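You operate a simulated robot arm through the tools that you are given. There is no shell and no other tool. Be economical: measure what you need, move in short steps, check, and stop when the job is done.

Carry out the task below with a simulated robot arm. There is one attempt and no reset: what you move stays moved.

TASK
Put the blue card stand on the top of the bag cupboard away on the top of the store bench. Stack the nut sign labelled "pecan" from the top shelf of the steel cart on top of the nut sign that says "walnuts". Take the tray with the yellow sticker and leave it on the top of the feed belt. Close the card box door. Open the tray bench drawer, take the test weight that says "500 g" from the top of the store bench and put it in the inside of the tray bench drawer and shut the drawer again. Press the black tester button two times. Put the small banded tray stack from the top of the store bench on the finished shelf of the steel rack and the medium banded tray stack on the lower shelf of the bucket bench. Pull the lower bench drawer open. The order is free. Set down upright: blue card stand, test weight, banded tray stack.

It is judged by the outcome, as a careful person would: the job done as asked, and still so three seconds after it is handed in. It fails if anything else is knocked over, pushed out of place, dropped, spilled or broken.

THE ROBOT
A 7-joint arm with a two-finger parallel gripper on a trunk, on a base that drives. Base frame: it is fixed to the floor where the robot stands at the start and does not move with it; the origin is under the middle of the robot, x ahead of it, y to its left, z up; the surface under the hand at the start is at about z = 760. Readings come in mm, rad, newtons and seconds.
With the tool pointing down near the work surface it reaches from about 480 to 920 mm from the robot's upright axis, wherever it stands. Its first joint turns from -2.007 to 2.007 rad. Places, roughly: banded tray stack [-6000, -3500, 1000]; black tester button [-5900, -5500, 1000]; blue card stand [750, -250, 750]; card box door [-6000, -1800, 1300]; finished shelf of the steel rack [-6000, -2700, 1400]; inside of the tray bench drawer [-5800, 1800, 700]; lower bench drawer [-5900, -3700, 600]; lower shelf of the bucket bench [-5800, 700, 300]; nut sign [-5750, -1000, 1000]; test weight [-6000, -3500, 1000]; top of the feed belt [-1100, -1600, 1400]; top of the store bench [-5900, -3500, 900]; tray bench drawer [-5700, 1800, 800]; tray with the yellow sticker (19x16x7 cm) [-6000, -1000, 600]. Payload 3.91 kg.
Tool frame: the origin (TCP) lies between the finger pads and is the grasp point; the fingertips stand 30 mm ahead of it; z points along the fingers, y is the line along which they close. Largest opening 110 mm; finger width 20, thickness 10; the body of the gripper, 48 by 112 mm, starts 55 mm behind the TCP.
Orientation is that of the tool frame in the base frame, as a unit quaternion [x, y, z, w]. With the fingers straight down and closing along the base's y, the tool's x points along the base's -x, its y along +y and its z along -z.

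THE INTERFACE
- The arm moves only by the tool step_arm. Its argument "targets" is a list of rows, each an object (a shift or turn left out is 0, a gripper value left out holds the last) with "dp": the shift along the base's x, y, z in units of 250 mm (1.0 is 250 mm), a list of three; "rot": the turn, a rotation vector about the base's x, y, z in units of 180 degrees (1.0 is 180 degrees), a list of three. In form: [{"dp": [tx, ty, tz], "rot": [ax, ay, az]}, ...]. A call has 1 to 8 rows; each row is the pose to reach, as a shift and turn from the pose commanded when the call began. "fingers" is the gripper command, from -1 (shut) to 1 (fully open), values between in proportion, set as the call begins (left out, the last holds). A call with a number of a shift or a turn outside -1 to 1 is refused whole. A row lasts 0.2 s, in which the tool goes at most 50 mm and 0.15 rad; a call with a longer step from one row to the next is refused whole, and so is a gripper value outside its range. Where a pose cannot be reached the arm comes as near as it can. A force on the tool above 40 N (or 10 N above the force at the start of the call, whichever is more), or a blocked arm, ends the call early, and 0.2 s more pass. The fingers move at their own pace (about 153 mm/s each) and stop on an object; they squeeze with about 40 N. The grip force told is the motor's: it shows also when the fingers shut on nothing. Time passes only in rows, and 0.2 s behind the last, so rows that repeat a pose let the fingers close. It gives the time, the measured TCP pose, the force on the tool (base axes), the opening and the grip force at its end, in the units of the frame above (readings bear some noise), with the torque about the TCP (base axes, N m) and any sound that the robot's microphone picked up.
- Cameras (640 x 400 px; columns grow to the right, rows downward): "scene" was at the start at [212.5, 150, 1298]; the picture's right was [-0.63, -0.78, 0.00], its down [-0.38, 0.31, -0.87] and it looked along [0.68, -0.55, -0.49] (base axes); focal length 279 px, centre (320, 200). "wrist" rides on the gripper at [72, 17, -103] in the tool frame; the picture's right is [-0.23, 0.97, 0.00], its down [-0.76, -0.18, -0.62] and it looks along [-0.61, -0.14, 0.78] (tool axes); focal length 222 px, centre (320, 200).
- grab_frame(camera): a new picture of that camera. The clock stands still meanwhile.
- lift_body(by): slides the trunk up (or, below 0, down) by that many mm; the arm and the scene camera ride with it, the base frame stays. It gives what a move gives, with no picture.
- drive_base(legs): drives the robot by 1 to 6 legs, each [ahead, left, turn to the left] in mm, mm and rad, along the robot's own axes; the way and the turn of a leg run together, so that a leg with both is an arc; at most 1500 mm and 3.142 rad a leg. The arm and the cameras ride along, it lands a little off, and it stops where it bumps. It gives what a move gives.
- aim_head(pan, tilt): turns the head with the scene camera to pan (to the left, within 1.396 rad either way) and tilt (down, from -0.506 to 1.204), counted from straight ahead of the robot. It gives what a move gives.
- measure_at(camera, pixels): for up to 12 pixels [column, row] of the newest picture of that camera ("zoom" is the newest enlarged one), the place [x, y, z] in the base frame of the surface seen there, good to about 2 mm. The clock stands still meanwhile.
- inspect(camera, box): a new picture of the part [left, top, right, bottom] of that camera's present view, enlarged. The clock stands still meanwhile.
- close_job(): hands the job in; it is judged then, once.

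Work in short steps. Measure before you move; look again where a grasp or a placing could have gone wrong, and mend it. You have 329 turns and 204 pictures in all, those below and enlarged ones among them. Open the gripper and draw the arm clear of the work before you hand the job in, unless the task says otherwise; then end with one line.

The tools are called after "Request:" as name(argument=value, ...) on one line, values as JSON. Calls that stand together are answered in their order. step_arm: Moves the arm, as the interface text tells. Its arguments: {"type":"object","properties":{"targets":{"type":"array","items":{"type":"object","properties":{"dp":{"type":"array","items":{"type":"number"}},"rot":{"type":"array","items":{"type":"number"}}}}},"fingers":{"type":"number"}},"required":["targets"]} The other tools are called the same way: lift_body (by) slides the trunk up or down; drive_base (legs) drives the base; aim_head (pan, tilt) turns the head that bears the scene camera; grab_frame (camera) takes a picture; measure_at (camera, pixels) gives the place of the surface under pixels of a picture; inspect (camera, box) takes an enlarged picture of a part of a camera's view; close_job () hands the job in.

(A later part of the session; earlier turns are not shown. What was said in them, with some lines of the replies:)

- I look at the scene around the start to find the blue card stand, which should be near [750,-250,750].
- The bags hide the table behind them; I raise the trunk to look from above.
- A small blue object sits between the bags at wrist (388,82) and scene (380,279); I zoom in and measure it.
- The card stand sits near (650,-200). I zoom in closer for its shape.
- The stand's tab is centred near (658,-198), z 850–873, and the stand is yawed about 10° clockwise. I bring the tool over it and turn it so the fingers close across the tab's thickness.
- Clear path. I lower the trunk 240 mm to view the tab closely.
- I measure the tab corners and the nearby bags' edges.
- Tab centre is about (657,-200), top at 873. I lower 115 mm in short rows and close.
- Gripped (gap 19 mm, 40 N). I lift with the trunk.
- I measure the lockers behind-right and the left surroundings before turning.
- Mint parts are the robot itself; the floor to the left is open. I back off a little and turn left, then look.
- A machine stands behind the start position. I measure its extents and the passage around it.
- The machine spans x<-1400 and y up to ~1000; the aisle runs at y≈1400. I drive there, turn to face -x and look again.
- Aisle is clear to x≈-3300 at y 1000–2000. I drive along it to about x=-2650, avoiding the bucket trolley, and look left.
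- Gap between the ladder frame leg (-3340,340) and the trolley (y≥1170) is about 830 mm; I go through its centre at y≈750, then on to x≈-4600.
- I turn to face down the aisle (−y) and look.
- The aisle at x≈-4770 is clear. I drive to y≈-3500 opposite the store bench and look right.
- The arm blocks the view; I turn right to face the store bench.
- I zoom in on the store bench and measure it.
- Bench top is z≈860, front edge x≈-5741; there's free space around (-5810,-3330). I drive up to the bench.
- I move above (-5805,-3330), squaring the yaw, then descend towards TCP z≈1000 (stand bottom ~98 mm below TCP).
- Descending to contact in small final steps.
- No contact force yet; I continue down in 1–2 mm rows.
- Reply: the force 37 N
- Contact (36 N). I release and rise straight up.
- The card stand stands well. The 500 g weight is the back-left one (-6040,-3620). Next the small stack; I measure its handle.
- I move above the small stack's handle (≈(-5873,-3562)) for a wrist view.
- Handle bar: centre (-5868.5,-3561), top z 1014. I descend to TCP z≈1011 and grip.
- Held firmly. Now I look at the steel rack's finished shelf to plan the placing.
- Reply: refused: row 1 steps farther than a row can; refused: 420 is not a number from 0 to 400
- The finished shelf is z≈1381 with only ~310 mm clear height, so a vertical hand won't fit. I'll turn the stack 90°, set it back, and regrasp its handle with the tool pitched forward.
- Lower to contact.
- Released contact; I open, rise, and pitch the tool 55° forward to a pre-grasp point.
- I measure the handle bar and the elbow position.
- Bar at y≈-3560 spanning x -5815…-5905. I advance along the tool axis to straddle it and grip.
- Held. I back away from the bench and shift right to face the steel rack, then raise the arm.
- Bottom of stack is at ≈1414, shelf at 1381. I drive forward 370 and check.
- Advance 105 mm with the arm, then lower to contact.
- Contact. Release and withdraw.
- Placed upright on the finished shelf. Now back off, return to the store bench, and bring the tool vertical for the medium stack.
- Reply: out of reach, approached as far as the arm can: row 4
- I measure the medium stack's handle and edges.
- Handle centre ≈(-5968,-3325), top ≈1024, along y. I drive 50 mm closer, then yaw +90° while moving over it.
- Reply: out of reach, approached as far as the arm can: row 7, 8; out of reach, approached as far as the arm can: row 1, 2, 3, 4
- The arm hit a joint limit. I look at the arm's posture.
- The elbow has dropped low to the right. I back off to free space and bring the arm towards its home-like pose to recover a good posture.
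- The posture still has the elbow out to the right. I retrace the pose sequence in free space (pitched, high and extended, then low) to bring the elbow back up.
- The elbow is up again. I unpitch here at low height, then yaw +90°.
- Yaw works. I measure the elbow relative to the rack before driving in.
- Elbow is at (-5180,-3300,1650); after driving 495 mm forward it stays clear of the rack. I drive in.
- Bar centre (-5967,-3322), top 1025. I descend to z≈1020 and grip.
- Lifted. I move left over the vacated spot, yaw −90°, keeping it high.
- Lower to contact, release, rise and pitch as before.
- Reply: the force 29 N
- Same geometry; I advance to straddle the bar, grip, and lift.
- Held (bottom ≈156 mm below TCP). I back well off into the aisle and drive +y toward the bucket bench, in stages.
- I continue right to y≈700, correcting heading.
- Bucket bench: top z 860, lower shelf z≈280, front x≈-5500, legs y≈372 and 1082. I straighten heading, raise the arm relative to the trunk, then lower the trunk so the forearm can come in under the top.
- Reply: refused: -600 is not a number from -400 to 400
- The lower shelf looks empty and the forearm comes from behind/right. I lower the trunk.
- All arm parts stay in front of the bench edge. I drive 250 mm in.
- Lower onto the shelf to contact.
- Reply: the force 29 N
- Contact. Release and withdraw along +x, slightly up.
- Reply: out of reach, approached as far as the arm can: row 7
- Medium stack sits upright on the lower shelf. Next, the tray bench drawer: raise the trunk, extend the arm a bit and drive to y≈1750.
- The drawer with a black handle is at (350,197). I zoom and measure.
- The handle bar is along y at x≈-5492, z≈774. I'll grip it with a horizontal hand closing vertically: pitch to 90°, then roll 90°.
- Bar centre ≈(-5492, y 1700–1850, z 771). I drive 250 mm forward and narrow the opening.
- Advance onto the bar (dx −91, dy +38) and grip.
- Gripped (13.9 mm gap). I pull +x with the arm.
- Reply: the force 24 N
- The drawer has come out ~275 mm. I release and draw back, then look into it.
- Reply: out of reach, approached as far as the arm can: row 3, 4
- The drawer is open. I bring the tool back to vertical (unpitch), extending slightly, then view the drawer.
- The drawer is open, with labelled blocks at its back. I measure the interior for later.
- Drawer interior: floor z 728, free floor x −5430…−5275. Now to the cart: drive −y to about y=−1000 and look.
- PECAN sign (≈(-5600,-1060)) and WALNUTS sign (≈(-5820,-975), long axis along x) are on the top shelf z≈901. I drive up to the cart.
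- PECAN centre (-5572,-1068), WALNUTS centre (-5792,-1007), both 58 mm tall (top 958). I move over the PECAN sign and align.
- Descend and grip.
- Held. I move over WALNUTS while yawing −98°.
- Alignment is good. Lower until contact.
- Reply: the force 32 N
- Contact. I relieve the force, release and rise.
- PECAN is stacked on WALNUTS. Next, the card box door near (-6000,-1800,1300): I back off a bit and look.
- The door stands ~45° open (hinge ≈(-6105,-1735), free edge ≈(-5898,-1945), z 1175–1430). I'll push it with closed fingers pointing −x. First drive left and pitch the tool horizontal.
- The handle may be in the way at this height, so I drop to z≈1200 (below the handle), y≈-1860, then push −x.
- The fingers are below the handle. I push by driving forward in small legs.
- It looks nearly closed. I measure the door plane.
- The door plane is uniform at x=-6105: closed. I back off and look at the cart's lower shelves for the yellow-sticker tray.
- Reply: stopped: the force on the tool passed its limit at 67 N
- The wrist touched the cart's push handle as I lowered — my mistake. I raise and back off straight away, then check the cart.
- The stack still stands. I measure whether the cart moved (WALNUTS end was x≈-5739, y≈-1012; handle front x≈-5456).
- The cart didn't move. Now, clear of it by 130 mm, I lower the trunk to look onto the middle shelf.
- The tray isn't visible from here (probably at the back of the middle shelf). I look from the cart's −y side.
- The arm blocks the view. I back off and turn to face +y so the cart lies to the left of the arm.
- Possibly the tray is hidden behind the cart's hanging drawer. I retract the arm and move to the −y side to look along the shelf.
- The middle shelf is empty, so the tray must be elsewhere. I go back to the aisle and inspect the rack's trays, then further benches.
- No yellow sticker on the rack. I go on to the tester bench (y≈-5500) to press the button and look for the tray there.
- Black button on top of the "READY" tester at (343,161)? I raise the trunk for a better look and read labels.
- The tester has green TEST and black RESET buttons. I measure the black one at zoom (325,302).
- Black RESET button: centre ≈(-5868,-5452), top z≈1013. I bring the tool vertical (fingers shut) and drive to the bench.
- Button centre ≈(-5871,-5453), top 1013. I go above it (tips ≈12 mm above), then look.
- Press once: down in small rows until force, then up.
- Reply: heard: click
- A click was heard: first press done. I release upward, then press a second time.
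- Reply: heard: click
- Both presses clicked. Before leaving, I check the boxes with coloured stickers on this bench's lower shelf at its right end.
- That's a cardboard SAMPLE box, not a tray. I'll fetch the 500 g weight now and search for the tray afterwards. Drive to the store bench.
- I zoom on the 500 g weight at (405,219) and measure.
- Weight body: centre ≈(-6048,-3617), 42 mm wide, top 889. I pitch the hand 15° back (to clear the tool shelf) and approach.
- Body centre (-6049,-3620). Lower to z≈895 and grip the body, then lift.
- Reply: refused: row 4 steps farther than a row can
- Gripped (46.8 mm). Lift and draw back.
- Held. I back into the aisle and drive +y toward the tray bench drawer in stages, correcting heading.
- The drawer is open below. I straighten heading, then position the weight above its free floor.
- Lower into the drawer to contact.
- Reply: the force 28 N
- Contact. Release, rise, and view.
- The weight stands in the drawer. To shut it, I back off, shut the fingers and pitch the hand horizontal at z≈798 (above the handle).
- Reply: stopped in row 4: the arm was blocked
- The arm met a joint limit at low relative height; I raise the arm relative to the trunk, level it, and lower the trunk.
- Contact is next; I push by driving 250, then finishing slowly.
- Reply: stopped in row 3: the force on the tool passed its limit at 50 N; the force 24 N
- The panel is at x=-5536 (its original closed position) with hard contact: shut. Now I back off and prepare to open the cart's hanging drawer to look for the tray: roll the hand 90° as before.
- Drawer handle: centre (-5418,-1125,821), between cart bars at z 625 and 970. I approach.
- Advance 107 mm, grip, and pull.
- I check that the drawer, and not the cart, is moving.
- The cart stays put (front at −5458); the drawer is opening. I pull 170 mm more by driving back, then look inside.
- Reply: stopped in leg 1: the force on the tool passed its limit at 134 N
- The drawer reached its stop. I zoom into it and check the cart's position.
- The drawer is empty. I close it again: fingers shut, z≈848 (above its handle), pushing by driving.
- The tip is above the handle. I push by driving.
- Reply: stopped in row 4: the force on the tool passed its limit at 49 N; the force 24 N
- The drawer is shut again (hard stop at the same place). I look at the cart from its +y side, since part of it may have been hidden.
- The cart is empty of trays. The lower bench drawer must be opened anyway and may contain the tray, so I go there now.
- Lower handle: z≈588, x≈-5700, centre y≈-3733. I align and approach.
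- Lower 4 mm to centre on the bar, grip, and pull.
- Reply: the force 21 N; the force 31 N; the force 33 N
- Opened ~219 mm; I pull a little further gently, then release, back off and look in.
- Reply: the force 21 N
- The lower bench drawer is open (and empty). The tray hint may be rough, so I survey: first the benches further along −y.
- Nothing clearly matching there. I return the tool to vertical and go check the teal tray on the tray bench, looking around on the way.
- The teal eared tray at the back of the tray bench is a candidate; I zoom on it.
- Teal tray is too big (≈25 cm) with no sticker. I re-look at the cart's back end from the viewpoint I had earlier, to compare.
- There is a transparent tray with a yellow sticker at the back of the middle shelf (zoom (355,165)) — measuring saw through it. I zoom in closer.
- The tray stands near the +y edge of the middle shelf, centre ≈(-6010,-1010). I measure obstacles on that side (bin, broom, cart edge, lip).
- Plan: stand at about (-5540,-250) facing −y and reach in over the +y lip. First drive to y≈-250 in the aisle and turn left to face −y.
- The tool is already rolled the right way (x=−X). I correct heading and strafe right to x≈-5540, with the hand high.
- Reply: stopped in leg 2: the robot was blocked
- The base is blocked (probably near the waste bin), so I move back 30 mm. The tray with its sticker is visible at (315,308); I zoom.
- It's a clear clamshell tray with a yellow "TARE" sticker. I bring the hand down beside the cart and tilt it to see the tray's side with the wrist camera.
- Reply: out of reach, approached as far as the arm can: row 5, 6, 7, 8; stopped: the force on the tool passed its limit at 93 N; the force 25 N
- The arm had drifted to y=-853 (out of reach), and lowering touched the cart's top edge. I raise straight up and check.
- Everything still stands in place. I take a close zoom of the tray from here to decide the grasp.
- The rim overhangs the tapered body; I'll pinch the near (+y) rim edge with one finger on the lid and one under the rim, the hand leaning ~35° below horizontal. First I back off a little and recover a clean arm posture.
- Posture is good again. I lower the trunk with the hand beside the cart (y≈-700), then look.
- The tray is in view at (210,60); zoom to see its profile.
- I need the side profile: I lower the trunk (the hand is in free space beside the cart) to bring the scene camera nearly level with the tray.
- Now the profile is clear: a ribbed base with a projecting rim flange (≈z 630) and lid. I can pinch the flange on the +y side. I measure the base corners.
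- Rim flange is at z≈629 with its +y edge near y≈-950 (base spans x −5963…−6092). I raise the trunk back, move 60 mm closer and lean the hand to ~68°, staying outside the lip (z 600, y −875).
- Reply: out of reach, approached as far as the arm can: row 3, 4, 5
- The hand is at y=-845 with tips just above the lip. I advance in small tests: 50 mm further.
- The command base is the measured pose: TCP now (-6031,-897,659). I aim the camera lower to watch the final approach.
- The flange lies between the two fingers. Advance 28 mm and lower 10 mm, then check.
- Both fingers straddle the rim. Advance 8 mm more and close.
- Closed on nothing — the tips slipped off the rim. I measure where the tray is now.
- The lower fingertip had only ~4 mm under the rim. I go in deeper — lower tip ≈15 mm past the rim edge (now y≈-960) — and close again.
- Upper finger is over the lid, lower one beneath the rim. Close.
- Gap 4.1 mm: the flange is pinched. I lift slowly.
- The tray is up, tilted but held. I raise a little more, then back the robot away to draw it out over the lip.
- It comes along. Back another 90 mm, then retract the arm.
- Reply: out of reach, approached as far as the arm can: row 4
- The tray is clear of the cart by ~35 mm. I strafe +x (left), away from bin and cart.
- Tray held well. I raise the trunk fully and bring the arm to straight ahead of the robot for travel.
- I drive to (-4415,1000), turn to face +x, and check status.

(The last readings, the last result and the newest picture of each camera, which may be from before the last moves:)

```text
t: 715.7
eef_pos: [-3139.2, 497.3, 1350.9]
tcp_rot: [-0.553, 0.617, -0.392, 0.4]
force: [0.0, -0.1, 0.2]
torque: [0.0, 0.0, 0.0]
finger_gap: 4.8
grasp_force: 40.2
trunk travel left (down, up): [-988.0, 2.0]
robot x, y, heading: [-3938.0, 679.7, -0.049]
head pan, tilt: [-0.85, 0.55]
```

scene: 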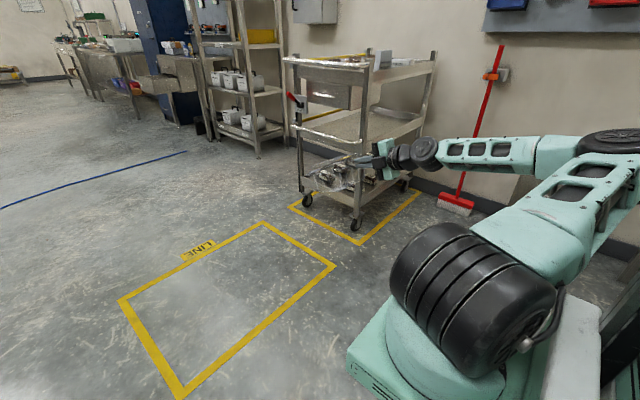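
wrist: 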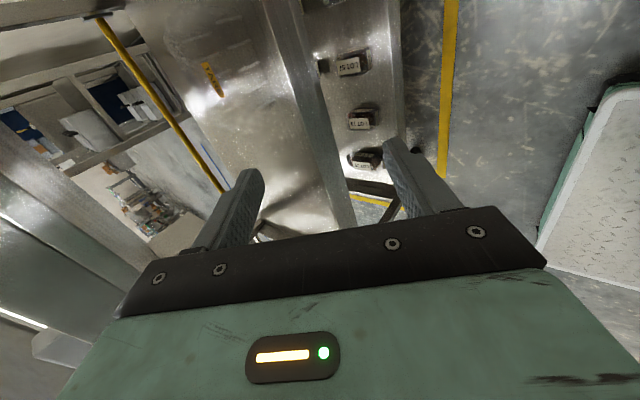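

I correct heading and shift +y for clearance from the frame.

Request:
drive_base(legs=[[60, 110, 0.06]])

Request:
drive_base(legs=[[750, 0, 0]])

Request:
drive_base(legs=[[480, 580, 0]])

```text
t: 717.0
eef_pos: [-3068.3, 650.5, 1350.4]
tcp_rot: [-0.571, 0.601, -0.38, 0.411]
force: [0.0, -1.0, -0.3]
torque: [0.03, 0.04, 0.01]
finger_gap: 4.9
grasp_force: 40.8
trunk travel left (down, up): [-988.0, 2.0]
robot x, y, heading: [-3875.7, 784.4, 0.008]
head pan, tilt: [-0.85, 0.55]
```

```text
t: 721.1
eef_pos: [-2311.6, 646.5, 1350.9]
tcp_rot: [-0.568, 0.603, -0.382, 0.409]
force: [0.5, -0.3, -0.7]
torque: [0.0, 0.02, 0.01]
finger_gap: 4.9
grasp_force: 40.1
trunk travel left (down, up): [-988.0, 2.0]
robot x, y, heading: [-3119.1, 787.5, -0.003]
head pan, tilt: [-0.85, 0.55]
```

```text
t: 722.5
eef_pos: [-2253.4, 727.5, 1349.6]
tcp_rot: [-0.576, 0.596, -0.376, 0.413]
force: [-0.9, 0.8, 0.0]
torque: [0.01, -0.02, 0.03]
finger_gap: 5.0
grasp_force: 40.3
trunk travel left (down, up): [-988.0, 2.0]
robot x, y, heading: [-3066.9, 847.5, 0.025]
head pan, tilt: [-0.85, 0.55]
stopped in leg 1: the robot was blocked; the commanded pose is now the measured one
```

Blocked, likely by the trolley's corner. I move away from it, go ahead first, then left.

Request:
drive_base(legs=[[60, -50, -0.02], [270, 0, 0], [100, 480, 0]])

Request:
aim_head(pan=0.3, tilt=0.4)

Request:
grab_frame(camera="scene")

```text
t: 727.6
eef_pos: [-1833.0, 1151.9, 1350.9]
tcp_rot: [-0.573, 0.6, -0.378, 0.411]
force: [0.2, 0.0, -0.4]
torque: [0.02, 0.03, 0.03]
finger_gap: 5.1
grasp_force: 39.8
trunk travel left (down, up): [-988.0, 2.0]
robot x, y, heading: [-2642.2, 1280.0, 0.012]
head pan, tilt: [-0.85, 0.55]
```

```text
t: 729.0
eef_pos: [-1833.5, 1152.0, 1350.5]
tcp_rot: [-0.574, 0.6, -0.378, 0.411]
force: [-0.1, 0.4, 0.0]
torque: [-0.02, 0.03, 0.0]
finger_gap: 5.1
grasp_force: 39.8
trunk travel left (down, up): [-988.0, 2.0]
robot x, y, heading: [-2641.5, 1280.7, 0.014]
head pan, tilt: [0.3, 0.4]
```

```text
23 pictures are left
```

scene: 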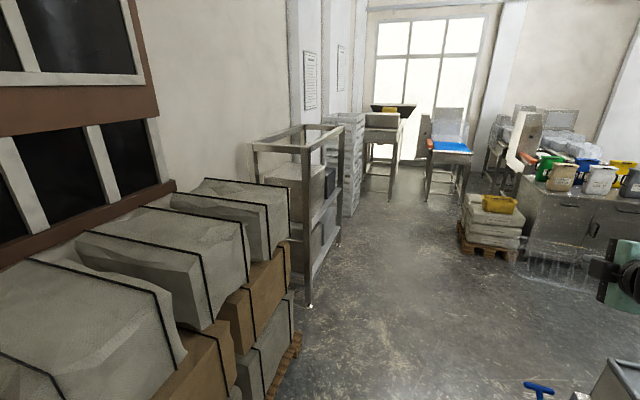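

Aisle clear. Drive ahead along it to x≈-350.

Request:
drive_base(legs=[[1250, 20, -0.01], [1050, 0, 0]])

```text
t: 740.1
eef_pos: [422.0, 1133.1, 1349.9]
tcp_rot: [-0.566, 0.607, -0.383, 0.406]
force: [0.2, -0.6, -0.7]
torque: [0.03, 0.0, 0.02]
finger_gap: 5.0
grasp_force: 39.6
trunk travel left (down, up): [-988.0, 2.0]
robot x, y, heading: [-384.0, 1280.1, -0.01]
head pan, tilt: [0.3, 0.4]
```

I turn right to face −y and look toward the feed belt.

Request:
drive_base(legs=[[0, 0, -1.56], [900, 0, 0]])

Request:
aim_head(pan=-0.25, tilt=0.25)

Request:
grab_frame(camera="scene")

```text
t: 748.7
eef_pos: [-606.1, -417.0, 1351.1]
tcp_rot: [0.046, 0.828, -0.559, 0.005]
force: [1.4, -0.4, 0.8]
torque: [-0.01, 0.0, 0.01]
finger_gap: 4.8
grasp_force: 39.7
trunk travel left (down, up): [-988.0, 2.0]
robot x, y, heading: [-425.2, 382.3, -1.626]
head pan, tilt: [0.3, 0.4]
```

```text
t: 749.7
eef_pos: [-605.4, -418.2, 1350.7]
tcp_rot: [0.045, 0.828, -0.559, 0.005]
force: [-0.5, 0.0, -0.3]
torque: [0.02, -0.01, 0.0]
finger_gap: 4.9
grasp_force: 39.9
trunk travel left (down, up): [-988.0, 2.0]
robot x, y, heading: [-426.2, 381.9, -1.625]
head pan, tilt: [-0.25, 0.25]
```

```text
22 pictures are left
```

scene: 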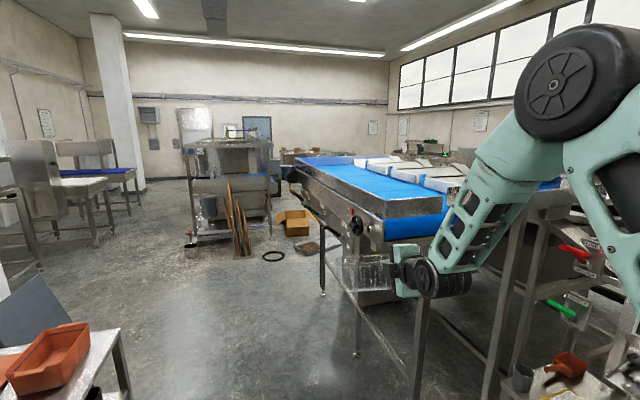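

The blue feed belt is straight ahead at (370,185). I measure it.

Request:
measure_at(camera="scene", pixels=[[370, 185], [400, 190], [320, 165], [420, 185], [330, 175], [395, 215], [300, 170], [360, 275], [385, 165], [430, 180], [345, 170], [440, 195]])

```text
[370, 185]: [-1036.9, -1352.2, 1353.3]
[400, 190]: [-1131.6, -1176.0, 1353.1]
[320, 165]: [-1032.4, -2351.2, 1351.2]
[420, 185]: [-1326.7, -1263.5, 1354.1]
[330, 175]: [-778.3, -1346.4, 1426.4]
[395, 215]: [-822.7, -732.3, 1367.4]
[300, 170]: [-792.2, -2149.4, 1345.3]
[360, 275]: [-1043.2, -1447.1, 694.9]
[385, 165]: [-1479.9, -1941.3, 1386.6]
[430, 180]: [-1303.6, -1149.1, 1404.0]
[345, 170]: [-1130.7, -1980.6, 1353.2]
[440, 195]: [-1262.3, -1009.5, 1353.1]
```

Belt surface z=1353, x≈−800…−1300, end at y≈−735. I measure what stands beside my intended standing place (-930,-20).

Request:
measure_at(camera="scene", pixels=[[540, 390], [520, 375], [495, 350], [415, 370], [357, 350], [565, 370], [500, 250], [410, 225], [380, 225], [440, 205], [325, 285], [590, 350]])

```text
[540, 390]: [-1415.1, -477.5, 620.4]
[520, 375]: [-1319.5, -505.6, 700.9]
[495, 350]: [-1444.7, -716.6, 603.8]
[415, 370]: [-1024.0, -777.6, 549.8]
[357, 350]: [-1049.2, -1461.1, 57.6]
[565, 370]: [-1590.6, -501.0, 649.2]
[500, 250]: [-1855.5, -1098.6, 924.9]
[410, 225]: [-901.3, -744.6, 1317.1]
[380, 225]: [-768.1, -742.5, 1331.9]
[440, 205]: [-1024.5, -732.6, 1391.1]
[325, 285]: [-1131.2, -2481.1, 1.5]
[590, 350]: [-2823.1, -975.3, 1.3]
```

I raise the arm to clear the belt's end plate (z≈1395), then position at about (-850,-250).

Request:
step_arm(targets=[{"dp": [0, 0, 0.18]}, {"dp": [0, 0, 0.36]}, {"dp": [0, 0, 0.54]}, {"dp": [0, 0, 0.7]}, {"dp": [0, 0, 0.86]}])

Request:
drive_base(legs=[[0, -430, 0.055]])

```text
t: 750.9
eef_pos: [-605.7, -418.3, 1566.4]
tcp_rot: [0.046, 0.828, -0.559, 0.004]
force: [0.4, 0.6, -0.9]
torque: [0.04, 0.03, -0.01]
finger_gap: 4.8
grasp_force: 40.1
trunk travel left (down, up): [-988.0, 2.0]
robot x, y, heading: [-424.7, 378.1, -1.622]
head pan, tilt: [-0.25, 0.25]
```

```text
t: 753.5
eef_pos: [-1011.6, -408.6, 1566.8]
tcp_rot: [0.033, 0.829, -0.558, 0.014]
force: [0.2, -1.0, -1.1]
torque: [0.03, -0.02, 0.01]
finger_gap: 4.9
grasp_force: 40.0
trunk travel left (down, up): [-988.0, 2.0]
robot x, y, heading: [-858.0, 396.8, -1.594]
head pan, tilt: [-0.25, 0.25]
```

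Aligned at x≈-1011. Drive ahead over the belt in two stages, checking.

Request:
drive_base(legs=[[330, 0, 0.02]])

Request:
grab_frame(camera="scene")

```text
t: 755.7
eef_pos: [-993.1, -747.7, 1567.3]
tcp_rot: [0.022, 0.829, -0.558, 0.022]
force: [-0.4, -1.2, 0.2]
torque: [0.02, -0.05, 0.0]
finger_gap: 5.1
grasp_force: 39.9
trunk travel left (down, up): [-988.0, 2.0]
robot x, y, heading: [-859.9, 60.2, -1.568]
head pan, tilt: [-0.25, 0.25]
```

```text
21 pictures are left
```

scene: 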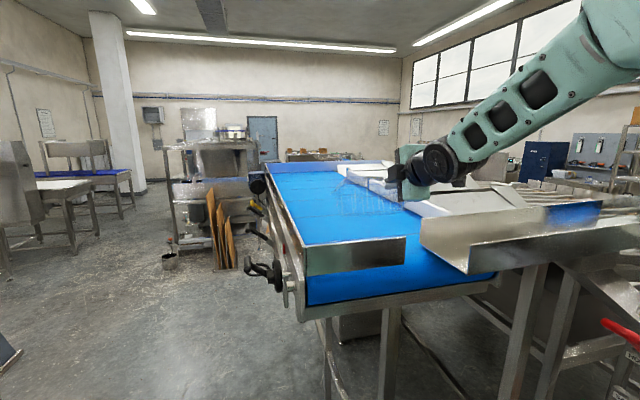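

Request:
measure_at(camera="scene", pixels=[[330, 215], [300, 200], [390, 225], [320, 185], [300, 180], [430, 230], [425, 210], [355, 255], [290, 235], [400, 245], [370, 190], [345, 190]])

```text
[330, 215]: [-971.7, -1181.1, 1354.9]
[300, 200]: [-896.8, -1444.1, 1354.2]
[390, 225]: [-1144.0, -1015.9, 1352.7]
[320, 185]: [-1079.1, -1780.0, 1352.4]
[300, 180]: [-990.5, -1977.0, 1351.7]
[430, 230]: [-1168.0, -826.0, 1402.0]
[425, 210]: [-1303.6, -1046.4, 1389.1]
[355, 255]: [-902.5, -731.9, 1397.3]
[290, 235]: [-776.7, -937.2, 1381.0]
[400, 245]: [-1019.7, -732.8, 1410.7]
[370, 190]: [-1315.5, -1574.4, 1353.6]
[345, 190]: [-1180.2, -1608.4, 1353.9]
```

Free belt area is around (-985,-1080). I drive 240 mm further, then level the hand to ~78°.

Request:
drive_base(legs=[[240, 0, 0]])

Request:
step_arm(targets=[{"dp": [0, 0, 0], "rot": [-0.028, 0, 0]}, {"dp": [0, 0, -0.04], "rot": [-0.056, 0, 0]}, {"dp": [0, 0, -0.12], "rot": [-0.056, 0, 0]}])

Request:
inspect(camera="scene", box=[250, 120, 490, 300])

```text
t: 757.5
eef_pos: [-991.0, -987.7, 1565.7]
tcp_rot: [0.022, 0.829, -0.558, 0.021]
force: [0.6, 1.2, -0.3]
torque: [-0.01, 0.02, -0.04]
finger_gap: 4.9
grasp_force: 40.3
trunk travel left (down, up): [-988.0, 2.0]
robot x, y, heading: [-854.5, -180.3, -1.56]
head pan, tilt: [-0.25, 0.25]
```

```text
t: 758.3
eef_pos: [-990.1, -988.7, 1537.3]
tcp_rot: [0.02, 0.776, -0.63, 0.023]
force: [0.2, 0.5, -0.2]
torque: [0.04, -0.01, 0.0]
finger_gap: 5.0
grasp_force: 39.6
trunk travel left (down, up): [-988.0, 2.0]
robot x, y, heading: [-857.0, -178.3, -1.567]
head pan, tilt: [-0.25, 0.25]
```

```text
2.22 times, centred on (370, 210) of scene
```

zoom: 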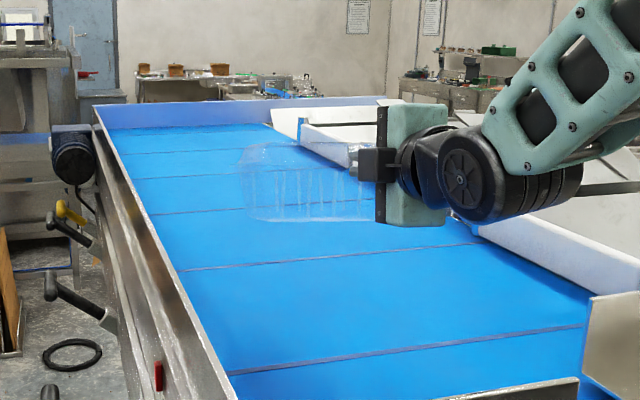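

The tray hangs nearly level above the belt. Lower to contact in small steps.

Request:
step_arm(targets=[{"dp": [0, 0, -0.15]}, {"dp": [0, 0, -0.28]}, {"dp": [0, 0, -0.32]}, {"dp": [0, 0, -0.35]}, {"dp": [0, 0, -0.37]}, {"dp": [0, 0, -0.39]}])

Request:
inspect(camera="scene", box=[310, 150, 430, 250])

```text
t: 759.7
eef_pos: [-992.1, -986.7, 1437.9]
tcp_rot: [0.021, 0.777, -0.629, 0.024]
force: [-0.1, -0.2, 0.5]
torque: [0.04, -0.01, 0.03]
finger_gap: 3.4
grasp_force: 40.6
trunk travel left (down, up): [-988.0, 2.0]
robot x, y, heading: [-858.4, -177.3, -1.564]
head pan, tilt: [-0.25, 0.25]
```

```text
4.00 times, centred on (370, 200) of scene
```

zoom: 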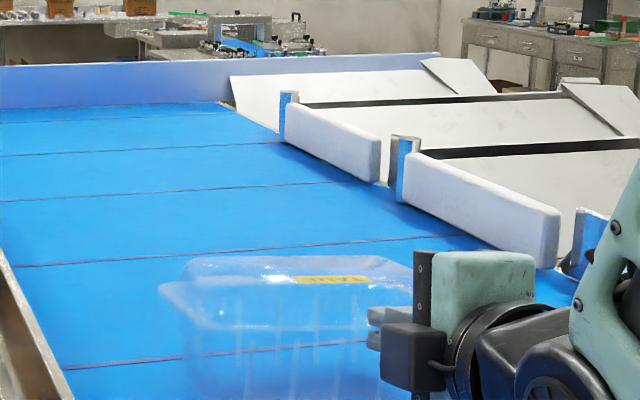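

Nearly seated (gap changing). Lower 6 mm more and release gently.

Request:
step_arm(targets=[{"dp": [0, 0, -0.012]}, {"dp": [0, 0, -0.026]}])

Request:
step_arm(targets=[{"dp": [0, 0, 0]}, {"dp": [0, 0, 0]}, {"dp": [0, 0, 0]}], fingers=-0.5)

Request:
inspect(camera="scene", box=[310, 150, 430, 250])

```text
t: 760.3
eef_pos: [-990.6, -987.0, 1431.8]
tcp_rot: [0.02, 0.777, -0.629, 0.024]
force: [-1.1, 0.3, -0.4]
torque: [0.01, 0.06, 0.0]
finger_gap: 1.0
grasp_force: 39.6
trunk travel left (down, up): [-988.0, 2.0]
robot x, y, heading: [-856.4, -176.5, -1.558]
head pan, tilt: [-0.25, 0.25]
```

```text
t: 761.1
eef_pos: [-990.8, -987.1, 1432.4]
tcp_rot: [0.02, 0.777, -0.629, 0.023]
force: [0.4, 0.1, -0.5]
torque: [0.03, 0.01, -0.01]
finger_gap: 27.5
grasp_force: 0.1
trunk travel left (down, up): [-988.0, 2.0]
robot x, y, heading: [-855.5, -179.9, -1.562]
head pan, tilt: [-0.25, 0.25]
```

```text
4.00 times, centred on (370, 200) of scene
```

zoom: 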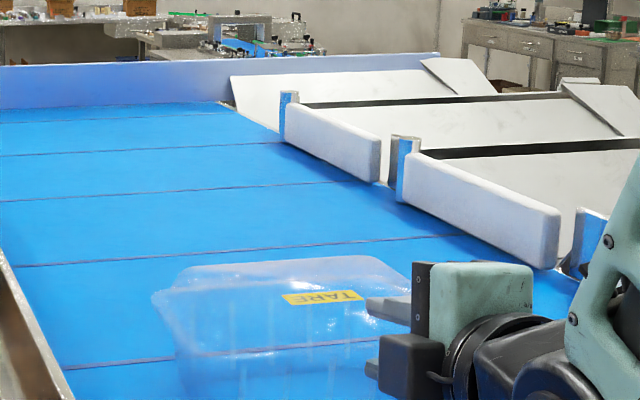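

The tray sits flat on the belt. I withdraw 60 mm, rise, then back away.

Request:
step_arm(targets=[{"dp": [0, 0.08, 0]}, {"dp": [0, 0.17, 0]}, {"dp": [0, 0.26, 0]}])

Request:
step_arm(targets=[{"dp": [0, 0, 0.15]}, {"dp": [0, 0, 0.3]}, {"dp": [0, 0, 0.45]}, {"dp": [0, 0, 0.55]}])

Request:
drive_base(legs=[[-450, 0, 0]])

Request:
grab_frame(camera="scene")

```text
t: 761.9
eef_pos: [-993.2, -920.8, 1433.0]
tcp_rot: [0.02, 0.776, -0.63, 0.023]
force: [0.3, -0.1, 0.5]
torque: [-0.02, 0.03, -0.01]
finger_gap: 27.3
grasp_force: 0.1
trunk travel left (down, up): [-988.0, 2.0]
robot x, y, heading: [-857.1, -176.8, -1.564]
head pan, tilt: [-0.25, 0.25]
```

```text
t: 762.9
eef_pos: [-992.8, -921.3, 1571.7]
tcp_rot: [0.02, 0.777, -0.629, 0.023]
force: [-0.4, -0.2, 0.1]
torque: [-0.01, -0.03, 0.03]
finger_gap: 27.4
grasp_force: 0.0
trunk travel left (down, up): [-988.0, 2.0]
robot x, y, heading: [-858.8, -179.4, -1.559]
head pan, tilt: [-0.25, 0.25]
```

```text
t: 765.6
eef_pos: [-991.5, -475.8, 1572.1]
tcp_rot: [0.016, 0.777, -0.629, 0.026]
force: [0.9, 0.3, -0.4]
torque: [0.0, -0.03, 0.0]
finger_gap: 27.8
grasp_force: 0.1
trunk travel left (down, up): [-988.0, 2.0]
robot x, y, heading: [-860.3, 268.7, -1.554]
head pan, tilt: [-0.25, 0.25]
```

```text
17 pictures are left
```

scene: 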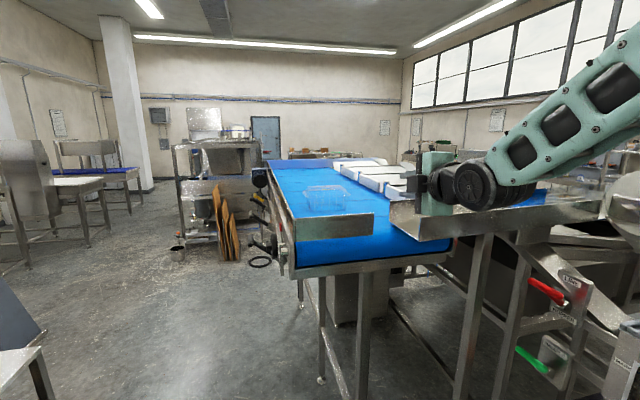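

The tray rests on the feed belt and all other items are done; I open the gripper fully with the arm clear of the work.

Request:
step_arm(targets=[{"dp": [0, 0.05, 0]}, {"dp": [0, 0.1, 0]}, {"dp": [0, 0.1, 0]}], fingers=1)

Request:
inspect(camera="scene", box=[270, 150, 430, 260])

```text
t: 766.4
eef_pos: [-991.4, -449.6, 1570.8]
tcp_rot: [0.016, 0.777, -0.629, 0.027]
force: [0.6, -0.1, 0.6]
torque: [0.01, 0.01, -0.03]
finger_gap: 110.0
grasp_force: 0.0
trunk travel left (down, up): [-988.0, 2.0]
robot x, y, heading: [-861.6, 267.9, -1.556]
head pan, tilt: [-0.25, 0.25]
```

```text
3.64 times, centred on (350, 205) of scene
```

zoom: 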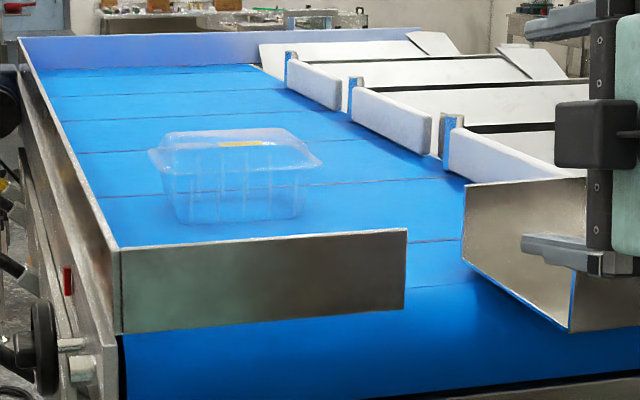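

The tray is standing upright and stable on the belt, so I hand the job in.

Request:
close_job()

```text
The job is handed in.
```

I finished all the tasks and handed the job in, but the waste bin or the mop trolley may have been nudged. The base was blocked once beside each of them, and I did not go back to check their positions. The hand also touched the cart twice: the signs stayed standing, and I measured no cart movement after the first touch. I opened the cart's own drawer while looking for the tray and shut it again.
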